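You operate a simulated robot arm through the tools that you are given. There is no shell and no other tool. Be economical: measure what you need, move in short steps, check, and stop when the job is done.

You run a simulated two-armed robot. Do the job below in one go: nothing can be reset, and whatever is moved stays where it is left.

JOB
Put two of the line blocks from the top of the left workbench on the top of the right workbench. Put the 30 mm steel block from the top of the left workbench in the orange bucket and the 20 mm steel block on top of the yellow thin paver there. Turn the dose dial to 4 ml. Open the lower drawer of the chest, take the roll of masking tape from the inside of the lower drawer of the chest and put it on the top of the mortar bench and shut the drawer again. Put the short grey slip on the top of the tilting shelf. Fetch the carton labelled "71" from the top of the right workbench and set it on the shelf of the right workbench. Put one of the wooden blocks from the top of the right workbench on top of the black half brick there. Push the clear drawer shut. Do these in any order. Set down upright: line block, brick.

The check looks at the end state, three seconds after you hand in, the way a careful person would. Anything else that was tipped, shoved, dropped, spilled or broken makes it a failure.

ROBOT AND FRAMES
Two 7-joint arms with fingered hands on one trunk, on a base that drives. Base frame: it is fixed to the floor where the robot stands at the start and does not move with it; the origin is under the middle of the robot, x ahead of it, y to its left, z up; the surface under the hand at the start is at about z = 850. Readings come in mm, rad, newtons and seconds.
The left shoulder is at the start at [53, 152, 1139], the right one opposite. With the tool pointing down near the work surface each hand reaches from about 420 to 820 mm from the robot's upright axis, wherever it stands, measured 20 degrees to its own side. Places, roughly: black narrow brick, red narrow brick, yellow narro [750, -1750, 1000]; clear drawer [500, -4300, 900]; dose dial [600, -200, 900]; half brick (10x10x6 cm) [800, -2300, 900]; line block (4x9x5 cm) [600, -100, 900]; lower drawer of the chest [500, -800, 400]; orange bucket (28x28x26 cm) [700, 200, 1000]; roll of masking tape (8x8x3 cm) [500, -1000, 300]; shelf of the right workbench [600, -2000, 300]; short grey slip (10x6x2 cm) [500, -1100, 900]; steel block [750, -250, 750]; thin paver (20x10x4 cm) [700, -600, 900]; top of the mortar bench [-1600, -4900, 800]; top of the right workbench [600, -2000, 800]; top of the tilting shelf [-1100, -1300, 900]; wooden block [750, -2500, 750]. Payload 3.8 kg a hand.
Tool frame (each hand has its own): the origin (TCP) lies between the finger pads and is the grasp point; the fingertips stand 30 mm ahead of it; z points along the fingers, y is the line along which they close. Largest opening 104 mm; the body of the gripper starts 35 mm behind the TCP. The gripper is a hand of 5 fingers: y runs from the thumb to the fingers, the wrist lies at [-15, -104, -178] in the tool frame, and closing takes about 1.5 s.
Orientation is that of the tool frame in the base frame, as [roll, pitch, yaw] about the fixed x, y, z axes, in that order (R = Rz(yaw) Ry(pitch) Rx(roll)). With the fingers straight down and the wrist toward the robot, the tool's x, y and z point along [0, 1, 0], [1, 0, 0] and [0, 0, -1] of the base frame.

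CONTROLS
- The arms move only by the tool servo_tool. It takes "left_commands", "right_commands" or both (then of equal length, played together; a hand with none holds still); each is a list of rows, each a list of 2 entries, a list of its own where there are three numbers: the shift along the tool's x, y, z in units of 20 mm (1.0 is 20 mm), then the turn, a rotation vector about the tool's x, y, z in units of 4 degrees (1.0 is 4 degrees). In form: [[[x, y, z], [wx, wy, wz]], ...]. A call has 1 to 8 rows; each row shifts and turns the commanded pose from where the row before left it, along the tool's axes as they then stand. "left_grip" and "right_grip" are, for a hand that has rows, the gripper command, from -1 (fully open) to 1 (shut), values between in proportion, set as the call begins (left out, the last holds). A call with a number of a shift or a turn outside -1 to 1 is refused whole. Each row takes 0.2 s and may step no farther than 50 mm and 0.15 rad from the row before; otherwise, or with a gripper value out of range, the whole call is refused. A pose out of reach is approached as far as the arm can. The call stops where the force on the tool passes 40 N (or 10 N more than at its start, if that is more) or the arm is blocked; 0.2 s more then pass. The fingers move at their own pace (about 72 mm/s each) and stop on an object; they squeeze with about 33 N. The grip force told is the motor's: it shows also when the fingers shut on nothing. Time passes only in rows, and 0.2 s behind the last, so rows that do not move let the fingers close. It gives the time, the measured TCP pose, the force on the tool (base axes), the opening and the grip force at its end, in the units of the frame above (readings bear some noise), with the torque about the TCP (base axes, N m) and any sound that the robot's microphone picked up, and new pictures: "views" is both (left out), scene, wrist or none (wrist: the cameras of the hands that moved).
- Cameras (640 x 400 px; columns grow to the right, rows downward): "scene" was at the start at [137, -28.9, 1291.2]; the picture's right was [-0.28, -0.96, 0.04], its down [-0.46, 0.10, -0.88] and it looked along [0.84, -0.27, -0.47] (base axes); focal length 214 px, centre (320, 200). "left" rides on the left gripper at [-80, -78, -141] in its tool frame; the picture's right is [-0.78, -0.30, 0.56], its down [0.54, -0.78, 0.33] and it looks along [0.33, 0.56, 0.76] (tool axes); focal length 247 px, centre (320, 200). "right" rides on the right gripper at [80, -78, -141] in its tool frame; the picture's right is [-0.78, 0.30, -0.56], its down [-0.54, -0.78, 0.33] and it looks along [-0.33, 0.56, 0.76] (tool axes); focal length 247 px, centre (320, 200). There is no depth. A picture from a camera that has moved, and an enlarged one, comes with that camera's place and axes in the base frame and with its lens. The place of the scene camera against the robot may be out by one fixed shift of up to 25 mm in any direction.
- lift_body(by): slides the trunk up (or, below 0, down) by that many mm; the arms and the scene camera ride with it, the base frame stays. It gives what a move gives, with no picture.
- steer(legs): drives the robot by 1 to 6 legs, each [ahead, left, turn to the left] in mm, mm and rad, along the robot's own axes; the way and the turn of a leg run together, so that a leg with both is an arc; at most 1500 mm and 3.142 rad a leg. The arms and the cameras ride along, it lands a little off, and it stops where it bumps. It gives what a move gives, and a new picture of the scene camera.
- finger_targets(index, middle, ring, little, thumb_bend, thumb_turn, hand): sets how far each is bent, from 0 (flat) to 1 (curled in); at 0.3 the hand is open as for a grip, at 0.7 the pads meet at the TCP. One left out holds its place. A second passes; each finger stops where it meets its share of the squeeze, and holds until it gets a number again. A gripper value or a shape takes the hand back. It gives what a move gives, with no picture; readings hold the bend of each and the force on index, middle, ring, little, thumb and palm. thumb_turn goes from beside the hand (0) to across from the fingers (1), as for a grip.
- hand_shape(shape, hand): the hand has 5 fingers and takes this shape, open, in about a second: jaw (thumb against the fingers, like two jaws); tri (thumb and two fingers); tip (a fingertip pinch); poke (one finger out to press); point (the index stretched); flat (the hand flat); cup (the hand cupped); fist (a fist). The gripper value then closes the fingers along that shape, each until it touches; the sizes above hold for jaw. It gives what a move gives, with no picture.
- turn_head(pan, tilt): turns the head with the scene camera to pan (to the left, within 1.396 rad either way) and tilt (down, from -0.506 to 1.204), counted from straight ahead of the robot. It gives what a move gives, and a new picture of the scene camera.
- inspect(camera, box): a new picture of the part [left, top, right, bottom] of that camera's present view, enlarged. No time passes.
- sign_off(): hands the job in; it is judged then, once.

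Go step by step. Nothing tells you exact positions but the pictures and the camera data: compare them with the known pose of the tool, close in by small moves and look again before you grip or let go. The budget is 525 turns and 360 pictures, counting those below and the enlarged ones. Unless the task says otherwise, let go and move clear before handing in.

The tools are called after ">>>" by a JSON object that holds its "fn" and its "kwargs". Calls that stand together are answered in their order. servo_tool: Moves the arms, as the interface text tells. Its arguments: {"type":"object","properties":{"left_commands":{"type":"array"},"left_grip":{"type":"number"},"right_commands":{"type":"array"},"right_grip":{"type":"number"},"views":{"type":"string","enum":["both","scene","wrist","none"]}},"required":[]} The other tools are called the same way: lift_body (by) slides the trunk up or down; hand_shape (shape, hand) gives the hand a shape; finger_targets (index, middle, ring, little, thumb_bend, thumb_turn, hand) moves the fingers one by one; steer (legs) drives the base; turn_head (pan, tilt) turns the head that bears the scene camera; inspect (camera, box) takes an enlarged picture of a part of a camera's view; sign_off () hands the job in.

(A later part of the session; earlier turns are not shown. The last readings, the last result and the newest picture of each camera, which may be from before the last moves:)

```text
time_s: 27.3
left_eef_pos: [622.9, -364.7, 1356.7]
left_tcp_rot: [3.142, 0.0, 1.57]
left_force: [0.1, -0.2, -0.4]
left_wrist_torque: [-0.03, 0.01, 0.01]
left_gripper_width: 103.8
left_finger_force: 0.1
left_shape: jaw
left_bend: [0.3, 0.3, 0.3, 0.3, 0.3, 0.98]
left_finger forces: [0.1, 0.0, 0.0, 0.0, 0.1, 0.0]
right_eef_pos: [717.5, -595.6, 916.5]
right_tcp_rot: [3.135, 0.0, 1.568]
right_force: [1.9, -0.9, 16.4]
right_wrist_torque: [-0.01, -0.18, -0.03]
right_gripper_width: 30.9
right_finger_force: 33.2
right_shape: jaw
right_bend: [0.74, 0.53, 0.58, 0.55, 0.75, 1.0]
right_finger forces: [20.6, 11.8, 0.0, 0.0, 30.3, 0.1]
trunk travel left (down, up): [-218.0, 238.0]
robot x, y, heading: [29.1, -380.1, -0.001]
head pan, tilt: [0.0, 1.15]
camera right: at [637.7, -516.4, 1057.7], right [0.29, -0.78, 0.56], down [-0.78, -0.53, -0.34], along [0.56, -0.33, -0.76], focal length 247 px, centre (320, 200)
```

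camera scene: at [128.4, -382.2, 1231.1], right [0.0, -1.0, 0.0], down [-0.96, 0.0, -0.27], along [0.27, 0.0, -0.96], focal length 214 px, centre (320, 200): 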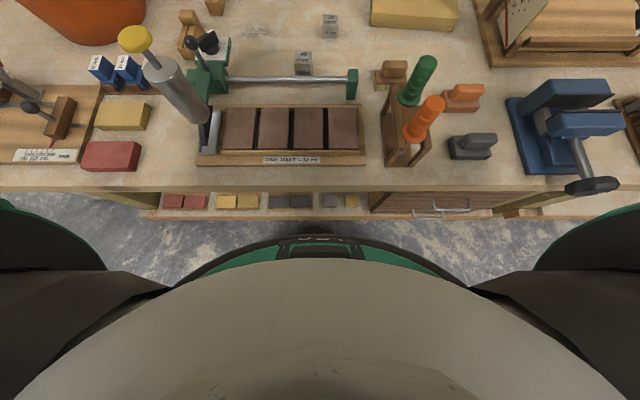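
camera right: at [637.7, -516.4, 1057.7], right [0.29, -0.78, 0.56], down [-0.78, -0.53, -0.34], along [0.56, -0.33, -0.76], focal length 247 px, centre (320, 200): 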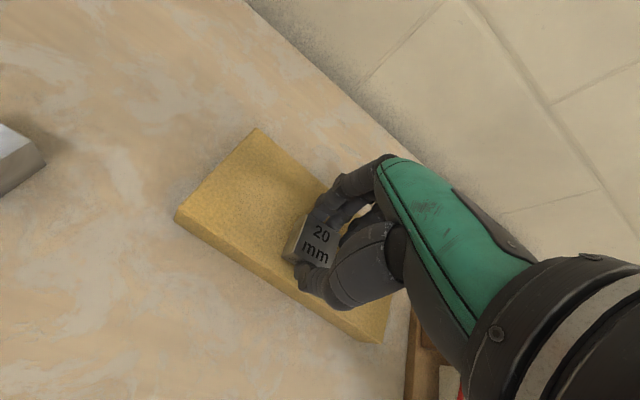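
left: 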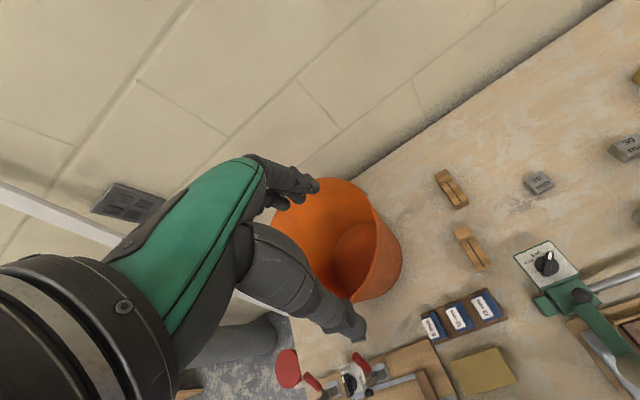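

Contact on the paver. I'll relax slightly upward and open.

>>> {"fn": "servo_tool", "kwargs": {"right_commands": [[[0, 0, -0.08], [0, 0, 0]], [[0, 0, 0], [0, 0, 0]], [[0, 0, 0], [0, 0, 0]], [[0, 0, 0], [0, 0, 0]], [[0, 0, 0], [0, 0, 0]]], "right_grip": -0.2, "views": "none"}}

>>> {"fn": "servo_tool", "kwargs": {"right_commands": [[[0, 0, -1], [0, 0, 0]], [[0, 0, -1], [0, 0, 0]], [[0, 0, -1], [0, 0, 0]], [[0, 0, -1], [0, 0, 0]]], "views": "wrist"}}

```text
time_s: 28.5
left_eef_pos: [625.6, -364.5, 1354.9]
left_tcp_rot: [-3.14, 0.0, 1.57]
left_force: [-0.7, 0.8, 0.3]
left_wrist_torque: [0.03, -0.01, 0.01]
left_gripper_width: 103.6
left_finger_force: 0.1
left_shape: jaw
left_bend: [0.3, 0.3, 0.3, 0.3, 0.3, 0.98]
left_finger forces: [0.0, 0.0, 0.1, 0.0, 0.1, 0.0]
right_eef_pos: [716.8, -596.4, 913.6]
right_tcp_rot: [-3.141, 0.002, 1.57]
right_force: [-0.2, -0.3, 0.7]
right_wrist_torque: [-0.01, -0.01, 0.02]
right_gripper_width: 61.8
right_finger_force: 0.0
right_shape: jaw
right_bend: [0.29, 0.41, 0.37, 0.44, 0.65, 1.0]
right_finger forces: [0.0, 0.0, 0.0, 0.0, 0.1, 0.1]
trunk travel left (down, up): [-218.0, 238.0]
robot x, y, heading: [31.6, -377.7, 0.0]
head pan, tilt: [0.0, 1.15]
```

```text
time_s: 29.5
left_eef_pos: [625.5, -363.9, 1355.8]
left_tcp_rot: [-3.138, -0.001, 1.571]
left_force: [-0.5, 0.2, 0.3]
left_wrist_torque: [-0.01, 0.0, -0.03]
left_gripper_width: 103.4
left_finger_force: 0.1
left_shape: jaw
left_bend: [0.3, 0.3, 0.3, 0.3, 0.3, 0.98]
left_finger forces: [0.0, 0.0, 0.0, 0.0, 0.1, 0.0]
right_eef_pos: [716.1, -596.9, 994.7]
right_tcp_rot: [3.141, -0.001, 1.568]
right_force: [0.5, -0.5, -0.1]
right_wrist_torque: [0.0, 0.02, -0.03]
right_gripper_width: 61.9
right_finger_force: 0.1
right_shape: jaw
right_bend: [0.29, 0.41, 0.37, 0.44, 0.65, 1.0]
right_finger forces: [0.1, 0.0, 0.0, 0.1, 0.1, 0.0]
trunk travel left (down, up): [-218.0, 238.0]
robot x, y, heading: [30.8, -379.2, 0.001]
head pan, tilt: [0.0, 1.15]
camera right: at [638.0, -516.5, 1136.7], right [0.29, -0.78, 0.56], down [-0.78, -0.53, -0.33], along [0.56, -0.34, -0.76], focal length 247 px, centre (320, 200)
```

right: 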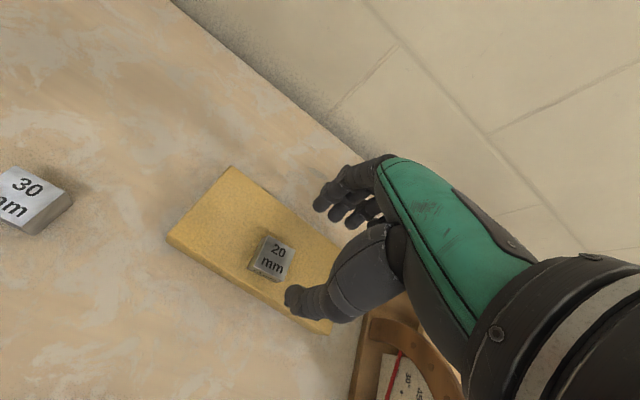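

The 20 mm block sits on the paver. Next the 30 mm block with the left hand, so I'll retract the right arm and drive right.

>>> {"fn": "servo_tool", "kwargs": {"right_commands": [[[0, -0.5, -1], [0, 0, 0]], [[0, -1, -1], [0, 0, 0]], [[0, -1, -1], [0, 0, 0]], [[0, -1, -1], [0, 0, 0]], [[0, -1, -1], [0, 0, 0]], [[0, -1, -1], [0, 0, 0]], [[0, -1, -1], [0, 0, 0]], [[0, -1, -1], [0, 0, 0]]], "left_commands": [[[0, 0, 1], [0, 0, 0]], [[0, 0, 1], [0, 0, 0]], [[0, 0, 1], [0, 0, 0]], [[0, 0, 1], [0, 0, 0]], [[0, 0, 1], [0, 0, 0]], [[0, 0, 1], [0, 0, 0]], [[0, 0, 1], [0, 0, 0]], [[0, 0, 1], [0, 0, 0]]], "views": "none"}}

>>> {"fn": "steer", "kwargs": {"legs": [[0, -210, 0]]}}

>>> {"fn": "servo_tool", "kwargs": {"left_commands": [[[0.8, 0.4, 1], [0, 0, 0]], [[0.8, 0.4, 1], [0, 0, 0]], [[0.8, 0.4, 1], [0, 0, 0]], [[0.8, 0.4, 1], [0, 0, 0]], [[0.8, 0.4, 1], [0, 0, 0]], [[0.8, 0.4, 1], [0, 0, 0]], [[0.8, 0.3, 1], [0, 0, 0]], [[0.8, 0, 1], [0, 0, 0]]], "left_grip": -0.3, "views": "wrist"}}

```text
time_s: 31.3
left_eef_pos: [626.3, -364.2, 1196.0]
left_tcp_rot: [-3.141, 0.001, 1.572]
left_force: [0.2, 0.3, -0.1]
left_wrist_torque: [-0.01, -0.03, 0.01]
left_gripper_width: 103.7
left_finger_force: 0.1
left_shape: jaw
left_bend: [0.3, 0.3, 0.3, 0.3, 0.3, 0.98]
left_finger forces: [0.1, 0.1, 0.0, 0.1, 0.0, 0.0]
right_eef_pos: [566.6, -595.3, 1154.7]
right_tcp_rot: [3.14, -0.001, 1.57]
right_force: [0.2, 0.0, 0.2]
right_wrist_torque: [0.01, -0.03, -0.01]
right_gripper_width: 61.9
right_finger_force: 0.1
right_shape: jaw
right_bend: [0.29, 0.41, 0.37, 0.44, 0.65, 1.0]
right_finger forces: [0.0, 0.0, 0.0, 0.0, 0.0, 0.1]
trunk travel left (down, up): [-218.0, 238.0]
robot x, y, heading: [32.4, -375.6, -0.002]
head pan, tilt: [0.0, 1.15]
```

```text
time_s: 33.0
left_eef_pos: [626.5, -573.5, 1197.0]
left_tcp_rot: [-3.14, 0.001, 1.571]
left_force: [0.1, 0.1, 1.2]
left_wrist_torque: [-0.02, 0.02, -0.02]
left_gripper_width: 103.9
left_finger_force: 0.0
left_shape: jaw
left_bend: [0.3, 0.3, 0.3, 0.3, 0.3, 0.98]
left_finger forces: [0.1, 0.0, 0.0, 0.1, 0.0, 0.0]
right_eef_pos: [565.7, -805.2, 1154.2]
right_tcp_rot: [-3.141, 0.003, 1.57]
right_force: [-0.4, 1.0, -0.8]
right_wrist_torque: [0.03, 0.02, -0.03]
right_gripper_width: 61.7
right_finger_force: 0.2
right_shape: jaw
right_bend: [0.29, 0.41, 0.37, 0.44, 0.65, 1.0]
right_finger forces: [0.1, 0.0, 0.1, 0.1, 0.1, 0.0]
trunk travel left (down, up): [-218.0, 238.0]
robot x, y, heading: [28.7, -590.8, -0.001]
head pan, tilt: [0.0, 1.15]
camera scene: at [127.9, -590.8, 1231.2], right [0.0, -1.0, 0.0], down [-0.96, 0.0, -0.27], along [0.27, 0.0, -0.96], focal length 214 px, centre (320, 200)
```

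scene: 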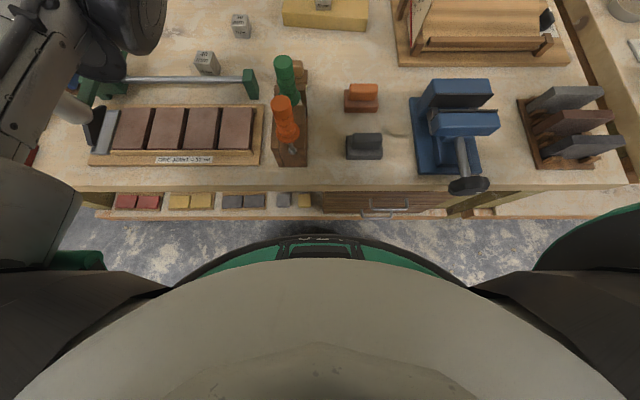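

```text
time_s: 34.8
left_eef_pos: [681.3, -444.9, 1034.9]
left_tcp_rot: [3.141, 0.001, 1.569]
left_force: [-0.3, -0.1, 0.5]
left_wrist_torque: [0.0, 0.01, 0.01]
left_gripper_width: 68.1
left_finger_force: 0.1
left_shape: jaw
left_bend: [0.28, 0.39, 0.35, 0.36, 0.62, 1.0]
left_finger forces: [0.0, 0.0, 0.1, 0.1, 0.1, 0.0]
right_eef_pos: [566.0, -804.8, 1155.4]
right_tcp_rot: [-3.14, 0.001, 1.568]
right_force: [0.1, 0.8, -1.0]
right_wrist_torque: [-0.01, 0.02, 0.02]
right_gripper_width: 61.9
right_finger_force: 0.0
right_shape: jaw
right_bend: [0.29, 0.41, 0.37, 0.44, 0.65, 1.0]
right_finger forces: [0.1, 0.0, 0.1, 0.1, 0.1, 0.0]
trunk travel left (down, up): [-218.0, 238.0]
robot x, y, heading: [30.6, -586.9, 0.0]
head pan, tilt: [0.0, 1.15]
camera left: at [602.7, -526.0, 1177.0], right [-0.3, -0.78, -0.56], down [-0.78, 0.53, -0.33], along [0.55, 0.33, -0.76], focal length 247 px, centre (320, 200)
```

left: 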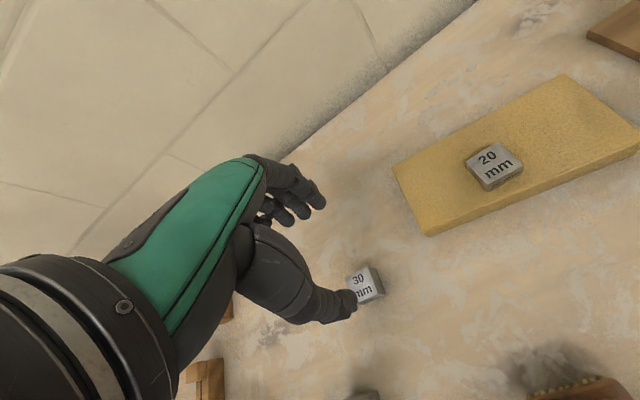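

>>> {"fn": "servo_tool", "kwargs": {"left_commands": [[[0.65, 0, 1], [0, 0, 0]], [[0.65, 0, 1], [0, 0, 0]], [[0.65, 0, 1], [0, 0, 0]], [[0, 0, 1], [0, 0, 0]], [[0, 0, 0.8], [0, 0, 0]]], "views": "wrist"}}

```text
time_s: 36.0
left_eef_pos: [679.2, -405.2, 938.8]
left_tcp_rot: [-3.139, 0.002, 1.57]
left_force: [0.6, 0.2, 0.4]
left_wrist_torque: [0.01, 0.03, 0.01]
left_gripper_width: 67.9
left_finger_force: 0.1
left_shape: jaw
left_bend: [0.28, 0.39, 0.35, 0.36, 0.62, 1.0]
left_finger forces: [0.1, 0.0, 0.0, 0.1, 0.0, 0.1]
right_eef_pos: [566.4, -804.4, 1154.8]
right_tcp_rot: [3.141, 0.002, 1.57]
right_force: [-0.5, -1.3, 0.7]
right_wrist_torque: [-0.04, -0.04, 0.0]
right_gripper_width: 62.1
right_finger_force: 0.0
right_shape: jaw
right_bend: [0.29, 0.41, 0.37, 0.44, 0.65, 1.0]
right_finger forces: [0.1, 0.0, 0.0, 0.0, 0.0, 0.1]
trunk travel left (down, up): [-218.0, 238.0]
robot x, y, heading: [30.9, -589.8, -0.002]
head pan, tilt: [0.0, 1.15]
camera left: at [601.6, -487.3, 1080.7], right [-0.3, -0.78, -0.56], down [-0.78, 0.53, -0.33], along [0.55, 0.33, -0.76], focal length 247 px, centre (320, 200)
```

left: 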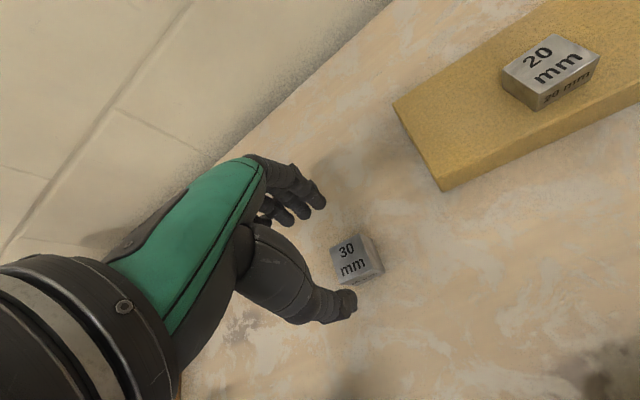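

>>> {"fn": "servo_tool", "kwargs": {"left_commands": [[[-0.1, 0, 0.9], [0, 0, 0]], [[0, 0, 0.9], [0, 0, 0]], [[0, 0, 0.7], [0, 0, 0]], [[0, 0, 0], [0, 0, 0]]], "views": "wrist"}}

```text
time_s: 37.0
left_eef_pos: [679.0, -407.6, 889.8]
left_tcp_rot: [-3.139, 0.0, 1.571]
left_force: [-0.4, -0.2, -0.5]
left_wrist_torque: [-0.01, 0.02, 0.01]
left_gripper_width: 67.6
left_finger_force: 0.1
left_shape: jaw
left_bend: [0.28, 0.39, 0.35, 0.36, 0.62, 1.0]
left_finger forces: [0.0, 0.0, 0.0, 0.0, 0.0, 0.0]
right_eef_pos: [565.3, -804.3, 1154.8]
right_tcp_rot: [-3.141, 0.002, 1.57]
right_force: [-1.0, 0.2, -0.5]
right_wrist_torque: [-0.02, -0.03, 0.0]
right_gripper_width: 62.0
right_finger_force: 0.0
right_shape: jaw
right_bend: [0.29, 0.41, 0.37, 0.44, 0.65, 1.0]
right_finger forces: [0.0, 0.1, 0.0, 0.0, 0.1, 0.1]
trunk travel left (down, up): [-218.0, 238.0]
robot x, y, heading: [26.5, -590.7, -0.001]
head pan, tilt: [0.0, 1.15]
camera left: at [601.5, -489.8, 1031.3], right [-0.3, -0.78, -0.56], down [-0.78, 0.53, -0.33], along [0.55, 0.33, -0.76], focal length 247 px, centre (320, 200)
```

left: 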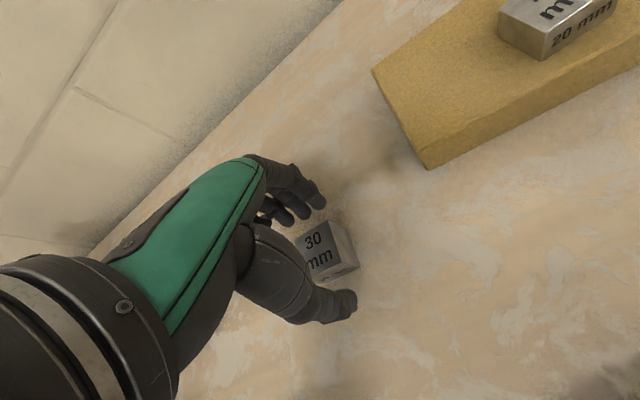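

>>> {"fn": "servo_tool", "kwargs": {"left_commands": [[[0, 0, 0], [0, 0, 0]], [[0, 0, 0], [0, 0, 0]], [[0, 0, 0], [0, 0, 0]], [[0, 0, 0], [0, 0, 0]], [[0, 0, 0], [0, 0, 0]], [[0, 0, 0], [0, 0, 0]]], "left_grip": 1, "views": "none"}}

>>> {"fn": "servo_tool", "kwargs": {"left_commands": [[[0, 0, -1], [0, 0, 0]], [[0, 0, -1], [0, 0, 0]], [[0, 0, -1], [0, 0, 0]], [[0, 0, -1], [0, 0, 0]], [[0, 0, -1], [0, 0, 0]], [[0, 0, -1], [0, 0, 0]], [[0, 0, -1], [0, 0, 0]], [[0, 0, -1], [0, 0, 0]]], "views": "wrist"}}

```text
time_s: 38.4
left_eef_pos: [679.7, -408.2, 889.1]
left_tcp_rot: [-3.14, 0.0, 1.569]
left_force: [0.5, -0.5, 1.1]
left_wrist_torque: [0.02, -0.03, 0.03]
left_gripper_width: 29.7
left_finger_force: 32.9
left_shape: jaw
left_bend: [0.73, 0.56, 0.63, 0.6, 0.74, 1.0]
left_finger forces: [18.2, 9.9, 0.0, 0.1, 28.7, 0.0]
right_eef_pos: [565.1, -805.3, 1154.8]
right_tcp_rot: [3.14, 0.001, 1.57]
right_force: [0.1, 0.1, -0.1]
right_wrist_torque: [-0.05, 0.01, 0.01]
right_gripper_width: 61.8
right_finger_force: 0.0
right_shape: jaw
right_bend: [0.29, 0.41, 0.37, 0.44, 0.65, 1.0]
right_finger forces: [0.1, 0.0, 0.1, 0.0, 0.0, 0.1]
trunk travel left (down, up): [-218.0, 238.0]
robot x, y, heading: [30.4, -590.9, -0.002]
head pan, tilt: [0.0, 1.15]
```

```text
time_s: 40.1
left_eef_pos: [680.5, -409.0, 1050.1]
left_tcp_rot: [-3.141, 0.001, 1.571]
left_force: [-0.6, 0.4, -1.8]
left_wrist_torque: [0.0, -0.02, 0.02]
left_gripper_width: 29.0
left_finger_force: 32.6
left_shape: jaw
left_bend: [0.73, 0.56, 0.63, 0.6, 0.74, 1.0]
left_finger forces: [18.5, 9.9, 0.0, 0.0, 28.3, 0.0]
right_eef_pos: [566.1, -805.2, 1154.4]
right_tcp_rot: [-3.141, 0.002, 1.569]
right_force: [0.5, 0.0, 0.3]
right_wrist_torque: [-0.02, 0.0, -0.01]
right_gripper_width: 62.1
right_finger_force: 0.0
right_shape: jaw
right_bend: [0.29, 0.41, 0.37, 0.44, 0.65, 1.0]
right_finger forces: [0.1, 0.1, 0.1, 0.1, 0.0, 0.0]
trunk travel left (down, up): [-218.0, 238.0]
robot x, y, heading: [29.1, -590.5, -0.002]
head pan, tilt: [0.0, 1.15]
camera left: at [602.4, -489.9, 1191.9], right [-0.3, -0.78, -0.56], down [-0.78, 0.53, -0.33], along [0.55, 0.33, -0.76], focal length 247 px, centre (320, 200)
```

left: 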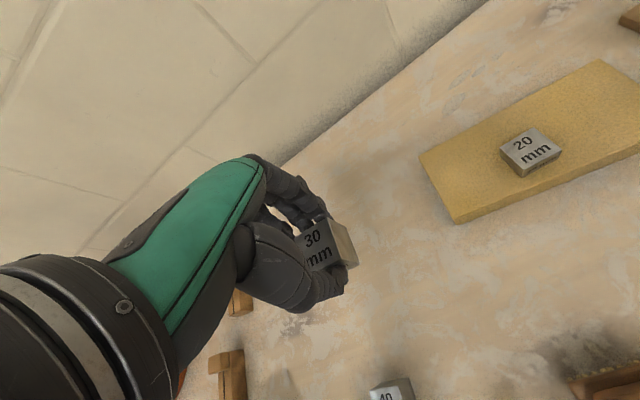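

The 30 mm block is held. I'll raise it above rim height and drive left toward the bucket.

>>> {"fn": "servo_tool", "kwargs": {"left_commands": [[[0, 0, -1], [0, 0, 0]], [[0, 0, -1], [0, 0, 0]], [[0, 0, -1], [0, 0, 0]], [[0, 0, -1], [0, 0, 0]], [[0, 0, -1], [0, 0, 0]], [[0, 0, -1], [0, 0, 0]], [[0, 0, -1], [0, 0, 0]], [[0, 0, -1], [0, 0, 0]]], "views": "none"}}

>>> {"fn": "turn_head", "kwargs": {"pan": 0.2, "tilt": 0.5}}

>>> {"fn": "steer", "kwargs": {"legs": [[0, 520, 0]]}}

>>> {"fn": "servo_tool", "kwargs": {"left_commands": [[[0, 0, 0], [0, 0, 0]]], "views": "wrist"}}

```text
time_s: 42.0
left_eef_pos: [679.4, -408.5, 1210.7]
left_tcp_rot: [-3.141, 0.0, 1.571]
left_force: [-0.3, -1.0, -3.0]
left_wrist_torque: [-0.01, 0.0, -0.01]
left_gripper_width: 29.4
left_finger_force: 32.8
left_shape: jaw
left_bend: [0.73, 0.56, 0.63, 0.6, 0.74, 1.0]
left_finger forces: [18.5, 10.0, 0.0, 0.0, 28.3, 0.0]
right_eef_pos: [566.4, -804.2, 1154.1]
right_tcp_rot: [3.141, 0.002, 1.569]
right_force: [0.0, 0.6, 0.6]
right_wrist_torque: [0.02, 0.02, -0.03]
right_gripper_width: 62.2
right_finger_force: 0.0
right_shape: jaw
right_bend: [0.29, 0.41, 0.37, 0.44, 0.65, 1.0]
right_finger forces: [0.0, 0.0, 0.0, 0.0, 0.0, 0.1]
trunk travel left (down, up): [-218.0, 238.0]
robot x, y, heading: [27.3, -586.6, 0.004]
head pan, tilt: [0.0, 1.15]
```

```text
time_s: 43.0
left_eef_pos: [681.1, -407.5, 1208.2]
left_tcp_rot: [-3.141, 0.0, 1.57]
left_force: [0.3, -0.9, -3.3]
left_wrist_torque: [-0.03, 0.0, -0.01]
left_gripper_width: 29.2
left_finger_force: 33.2
left_shape: jaw
left_bend: [0.73, 0.56, 0.63, 0.6, 0.74, 1.0]
left_finger forces: [18.5, 9.8, 0.1, 0.0, 28.3, 0.0]
right_eef_pos: [567.1, -804.9, 1153.6]
right_tcp_rot: [3.141, 0.003, 1.569]
right_force: [0.1, -0.4, 0.4]
right_wrist_torque: [-0.02, -0.03, 0.02]
right_gripper_width: 62.0
right_finger_force: 0.1
right_shape: jaw
right_bend: [0.29, 0.41, 0.37, 0.44, 0.65, 1.0]
right_finger forces: [0.1, 0.0, 0.1, 0.1, 0.1, 0.1]
trunk travel left (down, up): [-218.0, 238.0]
robot x, y, heading: [28.6, -588.4, -0.004]
head pan, tilt: [0.201, 0.499]
camera scene: at [165.2, -573.1, 1276.9], right [0.2, -0.98, -0.03], down [-0.6, -0.09, -0.8], along [0.78, 0.17, -0.6], focal length 214 px, centre (320, 200)
```

scene: 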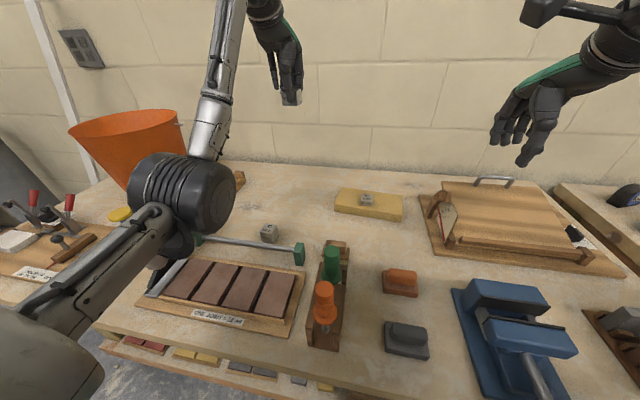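

```text
time_s: 46.0
left_eef_pos: [681.2, 111.4, 1208.7]
left_tcp_rot: [-3.14, -0.001, 1.568]
left_force: [-0.2, 0.3, -2.5]
left_wrist_torque: [-0.02, 0.0, -0.04]
left_gripper_width: 29.1
left_finger_force: 33.3
left_shape: jaw
left_bend: [0.73, 0.56, 0.63, 0.6, 0.74, 1.0]
left_finger forces: [18.5, 9.7, 0.0, 0.0, 28.3, 0.1]
right_eef_pos: [568.0, -283.4, 1153.8]
right_tcp_rot: [3.141, 0.0, 1.566]
right_force: [-0.4, 0.1, 0.9]
right_wrist_torque: [0.0, 0.02, -0.03]
right_gripper_width: 61.9
right_finger_force: 0.0
right_shape: jaw
right_bend: [0.29, 0.41, 0.37, 0.44, 0.65, 1.0]
right_finger forces: [0.1, 0.1, 0.0, 0.0, 0.0, 0.0]
trunk travel left (down, up): [-218.0, 238.0]
robot x, y, heading: [29.5, -67.1, -0.002]
head pan, tilt: [0.201, 0.499]
camera scene: at [166.3, -51.7, 1277.0], right [0.19, -0.98, -0.03], down [-0.6, -0.09, -0.8], along [0.78, 0.17, -0.6], focal length 214 px, centre (320, 200)
```

scene: 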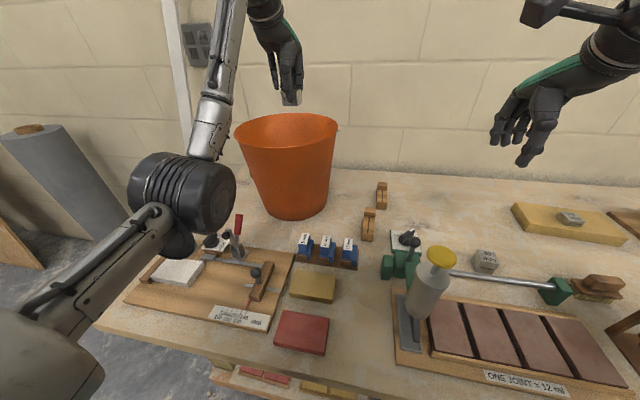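

```text
time_s: 46.4
left_eef_pos: [682.6, 111.2, 1208.5]
left_tcp_rot: [-3.138, 0.001, 1.57]
left_force: [0.4, 0.0, -2.4]
left_wrist_torque: [0.0, 0.0, -0.01]
left_gripper_width: 29.3
left_finger_force: 33.3
left_shape: jaw
left_bend: [0.73, 0.56, 0.63, 0.6, 0.74, 1.0]
left_finger forces: [18.6, 9.7, 0.1, 0.0, 28.4, 0.0]
right_eef_pos: [567.6, -283.9, 1154.0]
right_tcp_rot: [3.141, -0.001, 1.567]
right_force: [0.5, -0.7, -0.1]
right_wrist_torque: [-0.01, 0.04, 0.06]
right_gripper_width: 62.2
right_finger_force: 0.1
right_shape: jaw
right_bend: [0.29, 0.41, 0.37, 0.44, 0.65, 1.0]
right_finger forces: [0.0, 0.1, 0.1, 0.0, 0.1, 0.0]
trunk travel left (down, up): [-218.0, 238.0]
robot x, y, heading: [29.9, -65.2, -0.002]
head pan, tilt: [0.201, 0.499]
camera left: at [604.5, 30.1, 1351.0], right [-0.3, -0.78, -0.56], down [-0.78, 0.54, -0.33], along [0.55, 0.33, -0.76], focal length 247 px, centre (320, 200)
```

left: 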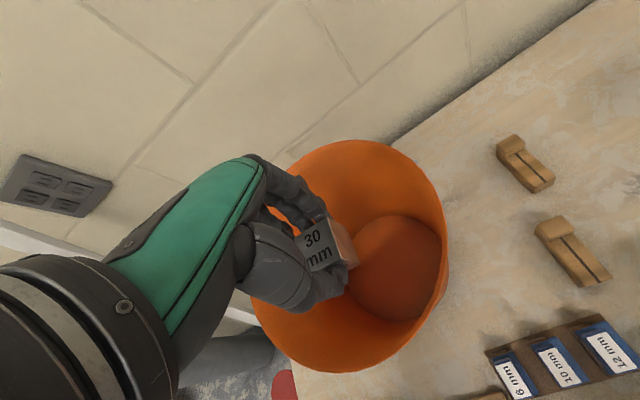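

Bucket centre is near (705,133). I'll centre the hand over it and lower.

>>> {"fn": "servo_tool", "kwargs": {"left_commands": [[[0.5, 0.5, 0.5], [0, 0, 0]], [[0.5, 0.5, 1], [0, 0, 0]], [[0.1, 0.2, 1], [0, 0, 0]], [[0, 0, 1], [0, 0, 0]], [[0, 0, 1], [0, 0, 0]], [[0, 0, 1], [0, 0, 0]], [[0, 0, 1], [0, 0, 0]]], "views": "both"}}

```text
time_s: 48.0
left_eef_pos: [708.2, 133.1, 1079.1]
left_tcp_rot: [-3.14, 0.001, 1.568]
left_force: [-0.4, 0.5, -2.5]
left_wrist_torque: [-0.03, -0.02, -0.02]
left_gripper_width: 29.4
left_finger_force: 33.1
left_shape: jaw
left_bend: [0.73, 0.56, 0.63, 0.6, 0.74, 1.0]
left_finger forces: [18.5, 9.7, 0.1, 0.0, 28.2, 0.0]
right_eef_pos: [567.6, -284.3, 1153.4]
right_tcp_rot: [-3.141, 0.0, 1.567]
right_force: [0.1, -0.1, 0.5]
right_wrist_torque: [0.01, -0.03, 0.0]
right_gripper_width: 62.2
right_finger_force: 0.0
right_shape: jaw
right_bend: [0.29, 0.41, 0.37, 0.44, 0.65, 1.0]
right_finger forces: [0.1, 0.1, 0.1, 0.0, 0.0, 0.0]
trunk travel left (down, up): [-218.0, 238.0]
robot x, y, heading: [34.3, -69.8, -0.003]
head pan, tilt: [0.201, 0.499]
camera scene: at [166.7, -51.1, 1276.9], right [0.19, -0.98, -0.03], down [-0.6, -0.09, -0.8], along [0.78, 0.17, -0.6], focal length 214 px, centre (320, 200)
camera left: at [629.5, 52.6, 1221.0], right [-0.3, -0.78, -0.56], down [-0.78, 0.54, -0.33], along [0.56, 0.33, -0.76], focal length 247 px, centre (320, 200)
```

scene: 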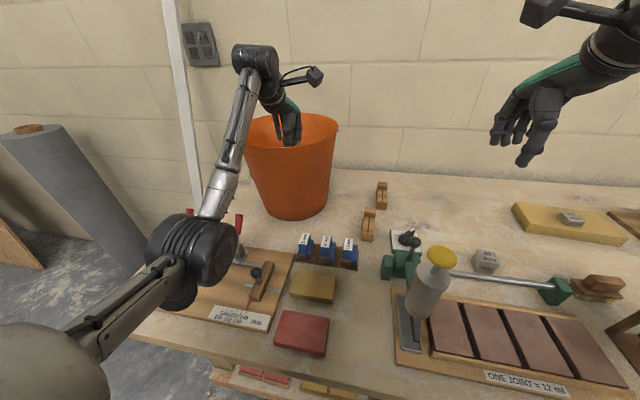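
left: 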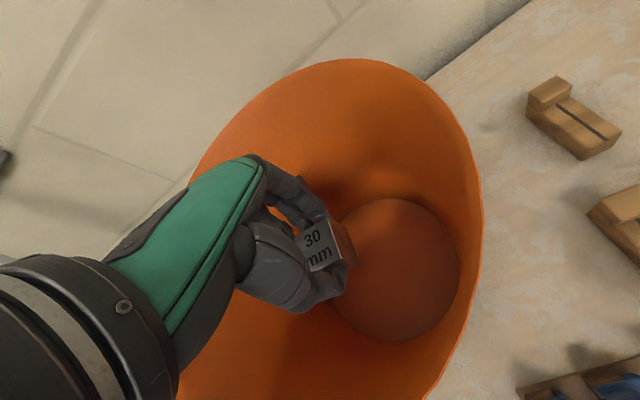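

>>> {"fn": "servo_tool", "kwargs": {"left_commands": [[[0, 0, 0.8], [0, 0, 0]], [[0, 0, 0.8], [0, 0, 0]], [[0, 0, 0.5], [0, 0, 0]]], "views": "scene"}}

```text
time_s: 48.8
left_eef_pos: [706.2, 133.4, 1037.0]
left_tcp_rot: [-3.141, 0.0, 1.568]
left_force: [0.0, 0.5, -3.2]
left_wrist_torque: [-0.02, 0.0, -0.01]
left_gripper_width: 29.1
left_finger_force: 32.8
left_shape: jaw
left_bend: [0.73, 0.56, 0.63, 0.6, 0.74, 1.0]
left_finger forces: [18.5, 9.9, 0.1, 0.0, 28.3, 0.0]
right_eef_pos: [567.5, -283.3, 1153.6]
right_tcp_rot: [3.141, 0.002, 1.568]
right_force: [0.3, -0.3, -0.1]
right_wrist_torque: [0.0, -0.01, 0.01]
right_gripper_width: 61.9
right_finger_force: 0.0
right_shape: jaw
right_bend: [0.29, 0.41, 0.37, 0.44, 0.65, 1.0]
right_finger forces: [0.1, 0.0, 0.0, 0.0, 0.0, 0.1]
trunk travel left (down, up): [-218.0, 238.0]
robot x, y, heading: [34.4, -67.4, -0.003]
head pan, tilt: [0.201, 0.499]
camera scene: at [166.3, -51.3, 1277.0], right [0.19, -0.98, -0.03], down [-0.6, -0.09, -0.8], along [0.78, 0.17, -0.6], focal length 214 px, centre (320, 200)
```

scene: 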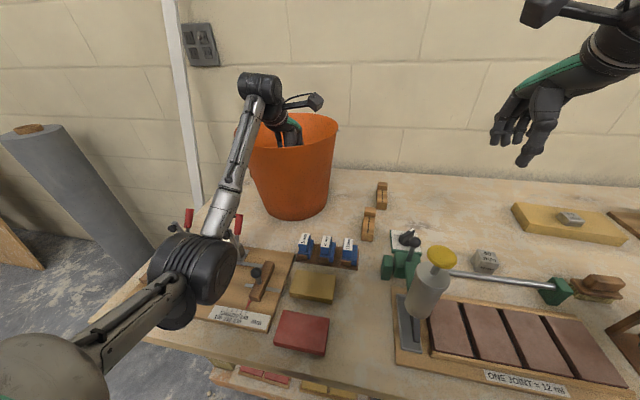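

I'll release here, since the elbow should go no lower, then rise back out.

>>> {"fn": "servo_tool", "kwargs": {"left_commands": [[[0, 0, 0], [0, 0, 0]], [[0, 0, 0], [0, 0, 0]], [[0, 0, 0], [0, 0, 0]], [[0, 0, 0], [0, 0, 0]], [[0, 0, 0], [0, 0, 0]], [[0, 0, -1], [0, 0, 0]], [[0, 0, -1], [0, 0, 0]], [[0, 0, -1], [0, 0, 0]]], "left_grip": -0.5, "views": "none"}}

>>> {"fn": "servo_tool", "kwargs": {"left_commands": [[[0, 0, -1], [0, 0, 0]], [[0, 0, -1], [0, 0, 0]], [[0, 0, -1], [0, 0, 0]], [[0, 0, -1], [0, 0, 0]], [[0, 0, -1], [0, 0, 0]], [[0, 0, -1], [0, 0, 0]]], "views": "wrist"}}

```text
time_s: 50.6
left_eef_pos: [706.6, 133.9, 1098.1]
left_tcp_rot: [-3.138, 0.001, 1.57]
left_force: [0.8, 0.7, 0.1]
left_wrist_torque: [-0.03, -0.02, -0.01]
left_gripper_width: 77.8
left_finger_force: 0.1
left_shape: jaw
left_bend: [0.27, 0.36, 0.33, 0.34, 0.54, 0.99]
left_finger forces: [0.0, 0.0, 0.0, 0.1, 0.0, 0.0]
right_eef_pos: [567.1, -283.7, 1154.3]
right_tcp_rot: [3.142, 0.001, 1.567]
right_force: [1.1, 0.8, 0.3]
right_wrist_torque: [0.0, -0.02, 0.0]
right_gripper_width: 62.1
right_finger_force: 0.1
right_shape: jaw
right_bend: [0.29, 0.41, 0.37, 0.44, 0.65, 1.0]
right_finger forces: [0.1, 0.2, 0.0, 0.0, 0.1, 0.0]
trunk travel left (down, up): [-218.0, 238.0]
robot x, y, heading: [34.3, -65.5, -0.003]
head pan, tilt: [0.201, 0.499]
```

```text
time_s: 52.0
left_eef_pos: [707.0, 132.8, 1218.2]
left_tcp_rot: [-3.138, 0.001, 1.57]
left_force: [-0.4, 0.5, -0.5]
left_wrist_torque: [0.02, -0.01, 0.02]
left_gripper_width: 77.8
left_finger_force: 0.2
left_shape: jaw
left_bend: [0.27, 0.36, 0.33, 0.34, 0.54, 0.99]
left_finger forces: [0.1, 0.1, 0.1, 0.1, 0.0, 0.0]
right_eef_pos: [567.4, -284.3, 1155.0]
right_tcp_rot: [-3.141, -0.001, 1.566]
right_force: [0.5, -0.2, 0.3]
right_wrist_torque: [0.01, -0.01, -0.01]
right_gripper_width: 62.1
right_finger_force: 0.1
right_shape: jaw
right_bend: [0.29, 0.41, 0.37, 0.44, 0.65, 1.0]
right_finger forces: [0.0, 0.0, 0.0, 0.1, 0.0, 0.0]
trunk travel left (down, up): [-218.0, 238.0]
robot x, y, heading: [36.5, -71.7, 0.002]
head pan, tilt: [0.201, 0.499]
camera left: at [627.7, 52.2, 1360.0], right [-0.3, -0.78, -0.56], down [-0.78, 0.54, -0.33], along [0.55, 0.33, -0.76], focal length 247 px, centre (320, 200)
```

left: 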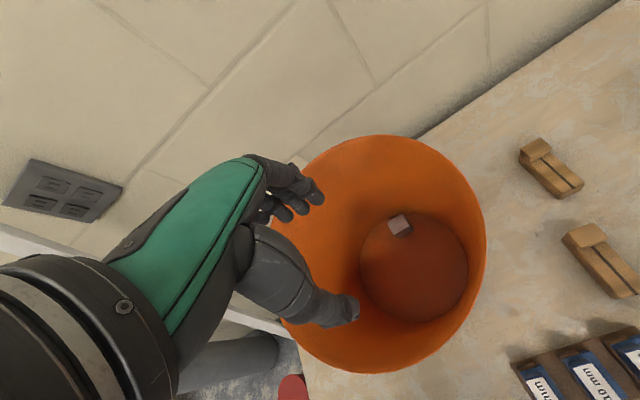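

The 30 mm block is in the bucket. Next the dose dial, which I'll look at up close with the right camera and the scene camera.

>>> {"fn": "turn_head", "kwargs": {"pan": -0.2, "tilt": 0.7}}

>>> {"fn": "inspect", "kwargs": {"camera": "right", "box": [0, 0, 640, 400]}}

>>> {"fn": "inspect", "kwargs": {"camera": "scene", "box": [240, 100, 400, 200]}}

```text
time_s: 52.9
left_eef_pos: [706.5, 133.2, 1217.1]
left_tcp_rot: [-3.14, 0.0, 1.568]
left_force: [-0.2, -0.3, -0.3]
left_wrist_torque: [0.02, 0.0, 0.0]
left_gripper_width: 77.6
left_finger_force: 0.1
left_shape: jaw
left_bend: [0.27, 0.36, 0.33, 0.34, 0.54, 0.99]
left_finger forces: [0.0, 0.1, 0.0, 0.0, 0.0, 0.0]
right_eef_pos: [567.8, -283.1, 1154.1]
right_tcp_rot: [3.141, 0.001, 1.569]
right_force: [-0.3, 1.1, -0.9]
right_wrist_torque: [0.02, -0.01, -0.02]
right_gripper_width: 62.0
right_finger_force: 0.0
right_shape: jaw
right_bend: [0.29, 0.41, 0.37, 0.44, 0.65, 1.0]
right_finger forces: [0.0, 0.0, 0.1, 0.0, 0.0, 0.0]
trunk travel left (down, up): [-218.0, 238.0]
robot x, y, heading: [29.5, -67.7, -0.003]
head pan, tilt: [-0.201, 0.7]
camera scene: at [157.4, -86.5, 1260.4], right [-0.2, -0.98, 0.03], down [-0.74, 0.13, -0.66], along [0.65, -0.15, -0.75], focal length 214 px, centre (320, 200)
```

scene: 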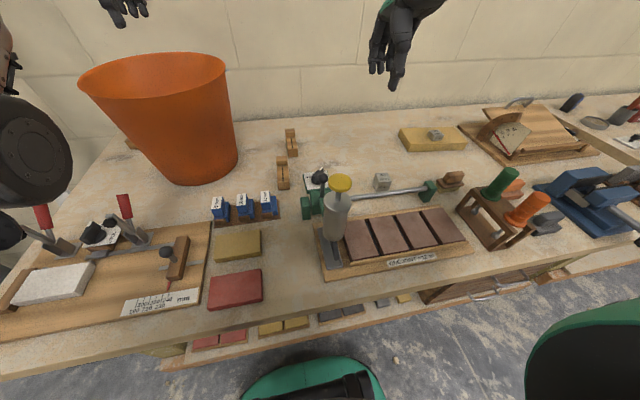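

```text
1.00 times, centred on (320, 200) of right (not enlarged: the box is as wide or as high as the picture)
camera zoom: at [489.0, -203.6, 1295.9], right [0.29, -0.78, 0.56], down [-0.78, -0.53, -0.33], along [0.56, -0.34, -0.76], focal length 247 px, centre (320, 200)
```

zoom: 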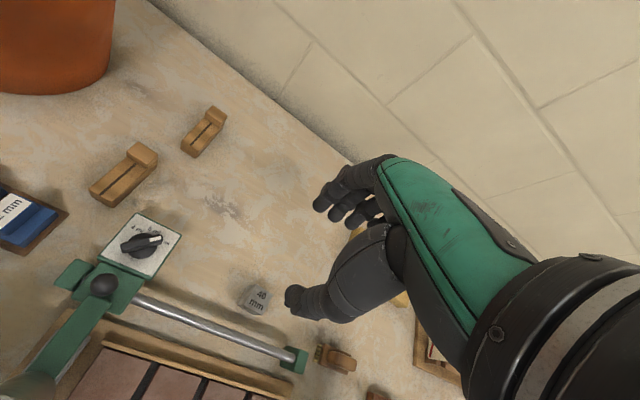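

```text
4.00 times, centred on (320, 150) of scene
camera zoom: at [157.4, -86.5, 1260.4], right [-0.2, -0.98, 0.03], down [-0.74, 0.13, -0.66], along [0.65, -0.15, -0.75], focal length 858 px, centre (320, 400)
```

zoom: 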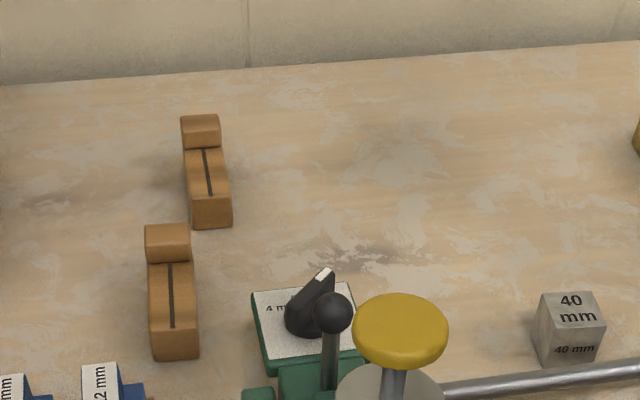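

>>> {"fn": "inspect", "kwargs": {"camera": "right", "box": [60, 200, 220, 300]}}

```text
4.00 times, centred on (140, 250) of right
camera zoom: at [489.0, -203.6, 1295.9], right [0.29, -0.78, 0.56], down [-0.78, -0.53, -0.33], along [0.56, -0.34, -0.76], focal length 988 px, centre (1040, 0)
```

zoom: 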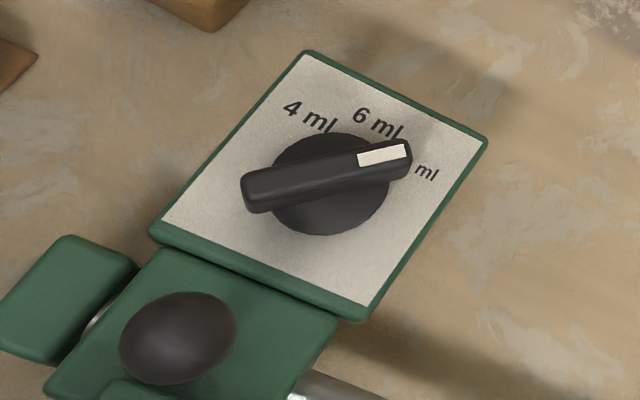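

The pointer is on 12 ml (−45°) and 4 ml is at +45°, so the knob needs a quarter turn counter-clockwise. I'll put the right hand in "poke" shape, turn it so the wrist is to the right, and push the pointer tip around with one finger.

>>> {"fn": "hand_shape", "kwargs": {"hand": "right", "shape": "poke"}}

>>> {"fn": "servo_tool", "kwargs": {"right_commands": [[[0, 0, 0], [0, 0, -1]], [[0, 0, 0], [0, 0, -1]], [[0, 0, 0], [0, 0, -1]], [[0, 0, 0], [0, 0, -1]], [[0, 0, 0], [0, 0, -1]], [[0, 0, 0], [0, 0, -1]], [[0, 0, 0], [0, 0, -1]], [[0, 0, 0], [0, 0, -1]]], "views": "none"}}

>>> {"fn": "servo_tool", "kwargs": {"right_commands": [[[0, 0, 0], [0, 0, -1]], [[0, 0, 0], [0, 0, -1]], [[0, 0, 0], [0, 0, -1]], [[0, 0, 0], [0, 0, -1]], [[0, 0, 0], [0, 0, -1]], [[0, 0, 0], [0, 0, -1]], [[0, 0, 0], [0, 0, -1]], [[0, 0, 0], [0, 0, -1]]], "views": "both"}}

```text
time_s: 53.8
left_eef_pos: [705.8, 133.1, 1218.2]
left_tcp_rot: [-3.14, -0.001, 1.568]
left_force: [0.2, 1.3, 0.4]
left_wrist_torque: [0.0, 0.01, 0.0]
left_gripper_width: 77.8
left_finger_force: 0.2
left_shape: jaw
left_bend: [0.27, 0.36, 0.33, 0.34, 0.54, 0.99]
left_finger forces: [0.0, 0.0, 0.1, 0.1, 0.0, 0.1]
right_eef_pos: [566.9, -283.1, 1154.8]
right_tcp_rot: [3.14, 0.001, 1.567]
right_force: [0.0, 0.8, -0.2]
right_wrist_torque: [0.0, -0.02, -0.07]
right_gripper_width: 0.0
right_finger_force: 0.0
right_shape: poke
right_bend: [0.7, 0.7, 0.99, 0.99, 1.0, 1.0]
right_finger forces: [0.0, 0.0, 0.1, 0.0, 0.1, 0.1]
trunk travel left (down, up): [-218.0, 238.0]
robot x, y, heading: [31.9, -61.3, -0.002]
head pan, tilt: [-0.201, 0.7]
```

```text
time_s: 55.6
left_eef_pos: [706.2, 133.1, 1218.0]
left_tcp_rot: [-3.139, 0.001, 1.569]
left_force: [-0.5, -0.1, 1.4]
left_wrist_torque: [-0.02, 0.01, 0.0]
left_gripper_width: 77.6
left_finger_force: 0.0
left_shape: jaw
left_bend: [0.27, 0.36, 0.33, 0.34, 0.54, 0.99]
left_finger forces: [0.1, 0.1, 0.0, 0.1, 0.0, 0.0]
right_eef_pos: [567.7, -283.6, 1153.6]
right_tcp_rot: [-3.14, -0.001, 2.127]
right_force: [-0.1, -0.9, -0.7]
right_wrist_torque: [0.02, 0.02, -0.01]
right_gripper_width: 0.1
right_finger_force: 0.0
right_shape: poke
right_bend: [0.7, 0.7, 0.99, 0.99, 1.0, 1.0]
right_finger forces: [0.0, 0.0, 0.0, 0.1, 0.1, 0.1]
trunk travel left (down, up): [-218.0, 238.0]
robot x, y, heading: [28.8, -62.6, -0.003]
head pan, tilt: [-0.201, 0.7]
```

```text
time_s: 57.4
left_eef_pos: [706.2, 133.1, 1218.2]
left_tcp_rot: [-3.138, 0.0, 1.568]
left_force: [0.3, -0.5, -0.2]
left_wrist_torque: [0.0, 0.0, 0.03]
left_gripper_width: 77.5
left_finger_force: 0.1
left_shape: jaw
left_bend: [0.27, 0.36, 0.33, 0.34, 0.54, 0.99]
left_finger forces: [0.0, 0.1, 0.1, 0.0, 0.0, 0.1]
right_eef_pos: [567.8, -282.7, 1153.3]
right_tcp_rot: [3.141, 0.0, 2.687]
right_force: [-0.3, 0.7, -1.0]
right_wrist_torque: [0.01, 0.02, -0.05]
right_gripper_width: 0.2
right_finger_force: 0.0
right_shape: poke
right_bend: [0.7, 0.7, 0.99, 0.99, 1.0, 1.0]
right_finger forces: [0.0, 0.0, 0.0, 0.1, 0.1, 0.0]
trunk travel left (down, up): [-218.0, 238.0]
robot x, y, heading: [35.5, -63.7, 0.003]
head pan, tilt: [-0.201, 0.7]
camera scene: at [157.6, -86.5, 1260.3], right [-0.2, -0.98, 0.03], down [-0.74, 0.13, -0.66], along [0.64, -0.15, -0.75], focal length 214 px, centre (320, 200)
camera right: at [460.7, -318.1, 1296.0], right [0.83, -0.07, 0.56], down [0.14, -0.93, -0.33], along [0.55, 0.35, -0.76], focal length 247 px, centre (320, 200)
```

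scene: 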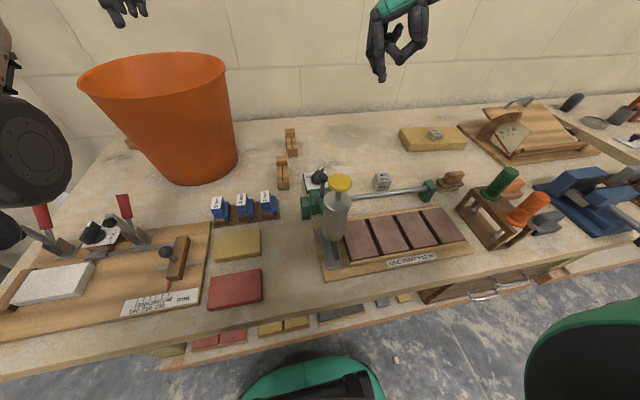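
right: 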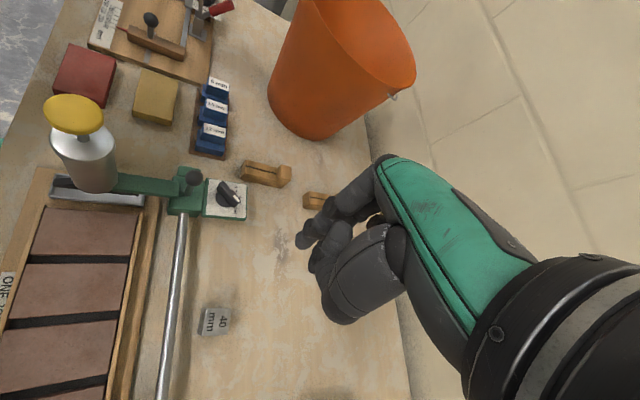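

>>> {"fn": "servo_tool", "kwargs": {"right_commands": [[[0, 0, 0], [0, 0, -1]], [[0, 0, 0], [0, 0, -1]], [[0, 0, 0], [0, 0, -1]], [[0, 0, 0], [0, 0, -1]], [[0, 0, 0], [0, 0, -1]], [[0, 0, 0], [0, 0, -1]], [[0, 0, 0], [0, 0, -0.5]]], "views": "none"}}

>>> {"fn": "inspect", "kwargs": {"camera": "right", "box": [220, 120, 460, 340]}}

>>> {"fn": "inspect", "kwargs": {"camera": "scene", "box": [340, 0, 480, 90]}}

```text
time_s: 59.0
left_eef_pos: [706.1, 132.2, 1219.0]
left_tcp_rot: [-3.14, -0.001, 1.57]
left_force: [-0.5, -0.2, -0.3]
left_wrist_torque: [-0.02, -0.02, 0.03]
left_gripper_width: 77.5
left_finger_force: 0.0
left_shape: jaw
left_bend: [0.27, 0.36, 0.33, 0.34, 0.54, 0.99]
left_finger forces: [0.1, 0.1, 0.0, 0.0, 0.1, 0.1]
right_eef_pos: [567.5, -284.7, 1154.5]
right_tcp_rot: [-3.141, 0.001, 3.14]
right_force: [0.8, 0.0, -0.7]
right_wrist_torque: [-0.02, 0.01, -0.02]
right_gripper_width: 0.0
right_finger_force: 0.0
right_shape: poke
right_bend: [0.7, 0.7, 0.99, 0.99, 1.0, 1.0]
right_finger forces: [0.0, 0.1, 0.1, 0.0, 0.0, 0.0]
trunk travel left (down, up): [-218.0, 238.0]
robot x, y, heading: [32.2, -64.7, 0.003]
head pan, tilt: [-0.201, 0.7]
```

```text
1.82 times, centred on (340, 230) of right
camera zoom: at [486.4, -361.2, 1296.2], right [0.78, 0.3, 0.56], down [0.53, -0.78, -0.33], along [0.34, 0.55, -0.76], focal length 449 px, centre (284, 146)
```

zoom: 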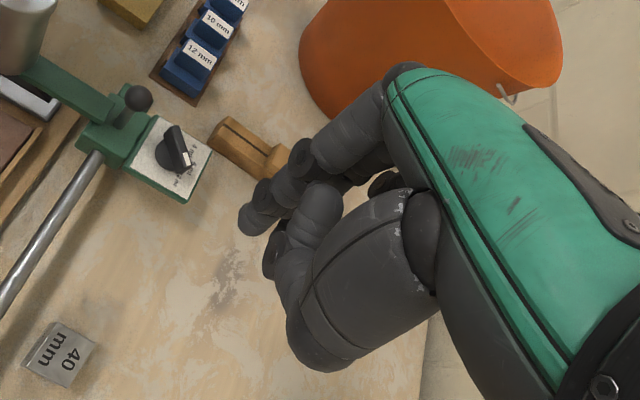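

```text
4.44 times, centred on (410, 45) of scene
camera zoom: at [157.5, -86.5, 1260.4], right [-0.2, -0.98, 0.03], down [-0.74, 0.13, -0.66], along [0.64, -0.15, -0.75], focal length 953 px, centre (-80, 889)
```

zoom: 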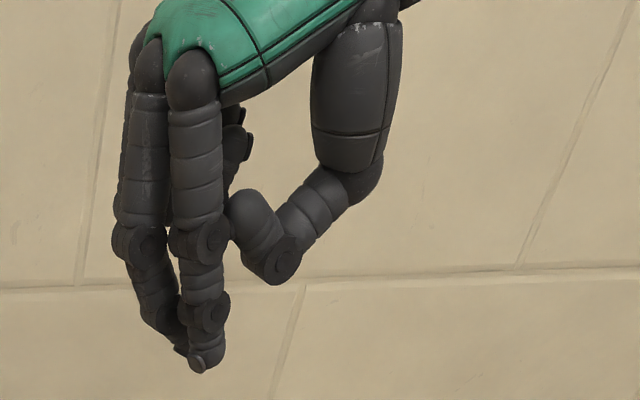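

The index tip is at about the TCP and the knob centre is near (552,-165) with its plate at z≈905. I'll curl the middle finger away and lower beside the knob.

>>> {"fn": "finger_targets", "kwargs": {"hand": "right", "middle": 1.0}}

>>> {"fn": "servo_tool", "kwargs": {"right_commands": [[[0, 0.5, 1], [0, 0, 0]], [[0, 0.5, 1], [0, 0, 0]], [[0, 0.5, 1], [0, 0, 0]], [[0, 0.5, 1], [0, 0, 0]], [[0, 0.5, 1], [0, 0, 0]], [[0.3, 0.5, 1], [0, 0, 0]], [[0.2, 0.5, 1], [0, 0, 0]], [[0, 0.2, 0.5], [0, 0, 0]]], "views": "none"}}

>>> {"fn": "inspect", "kwargs": {"camera": "right", "box": [160, 100, 420, 270]}}

```text
time_s: 60.0
left_eef_pos: [706.1, 134.1, 1217.4]
left_tcp_rot: [-3.14, 0.002, 1.571]
left_force: [-0.6, 0.7, -1.0]
left_wrist_torque: [0.02, -0.02, -0.01]
left_gripper_width: 77.5
left_finger_force: 0.1
left_shape: jaw
left_bend: [0.27, 0.36, 0.33, 0.34, 0.54, 0.99]
left_finger forces: [0.1, 0.1, 0.0, 0.0, 0.0, 0.1]
right_eef_pos: [567.2, -284.8, 1153.9]
right_tcp_rot: [-3.138, -0.001, 3.138]
right_force: [-0.2, -0.5, -0.3]
right_wrist_torque: [0.01, 0.0, -0.02]
right_gripper_width: 29.6
right_finger_force: 0.2
right_shape: fingers
right_bend: [0.7, 1.0, 0.99, 0.99, 1.0, 1.0]
right_finger forces: [0.0, 0.0, 0.0, 0.0, 0.0, 0.0]
trunk travel left (down, up): [-218.0, 238.0]
robot x, y, heading: [32.6, -65.0, -0.007]
head pan, tilt: [-0.201, 0.7]
```

```text
time_s: 61.8
left_eef_pos: [706.7, 133.8, 1216.3]
left_tcp_rot: [-3.142, -0.001, 1.569]
left_force: [0.3, -0.2, 0.4]
left_wrist_torque: [0.05, 0.04, 0.01]
left_gripper_width: 77.6
left_finger_force: 0.1
left_shape: jaw
left_bend: [0.27, 0.36, 0.33, 0.34, 0.54, 0.99]
left_finger forces: [0.0, 0.0, 0.1, 0.1, 0.1, 0.0]
right_eef_pos: [557.4, -208.6, 1004.7]
right_tcp_rot: [3.141, 0.0, 3.139]
right_force: [0.8, 0.2, 0.1]
right_wrist_torque: [0.01, 0.02, -0.01]
right_gripper_width: 29.7
right_finger_force: 0.1
right_shape: fingers
right_bend: [0.7, 1.0, 0.99, 0.99, 1.0, 1.0]
right_finger forces: [0.1, 0.0, 0.0, 0.1, 0.0, 0.0]
trunk travel left (down, up): [-218.0, 238.0]
robot x, y, heading: [31.8, -67.5, -0.006]
head pan, tilt: [-0.201, 0.7]
```

```text
2.35 times, centred on (290, 185) of right
camera zoom: at [476.5, -286.6, 1145.8], right [0.78, 0.29, 0.56], down [0.53, -0.78, -0.33], along [0.34, 0.55, -0.76], focal length 581 px, centre (391, 235)
```

zoom: 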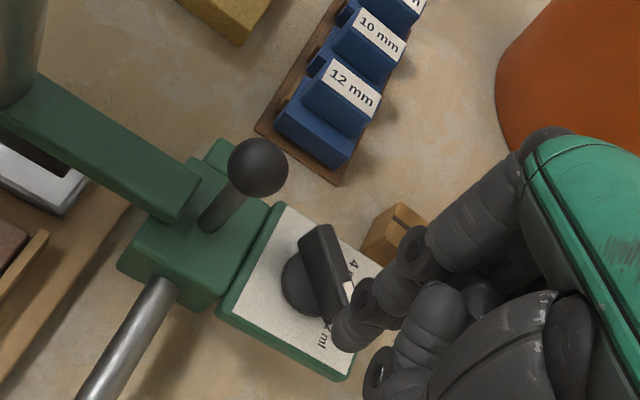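

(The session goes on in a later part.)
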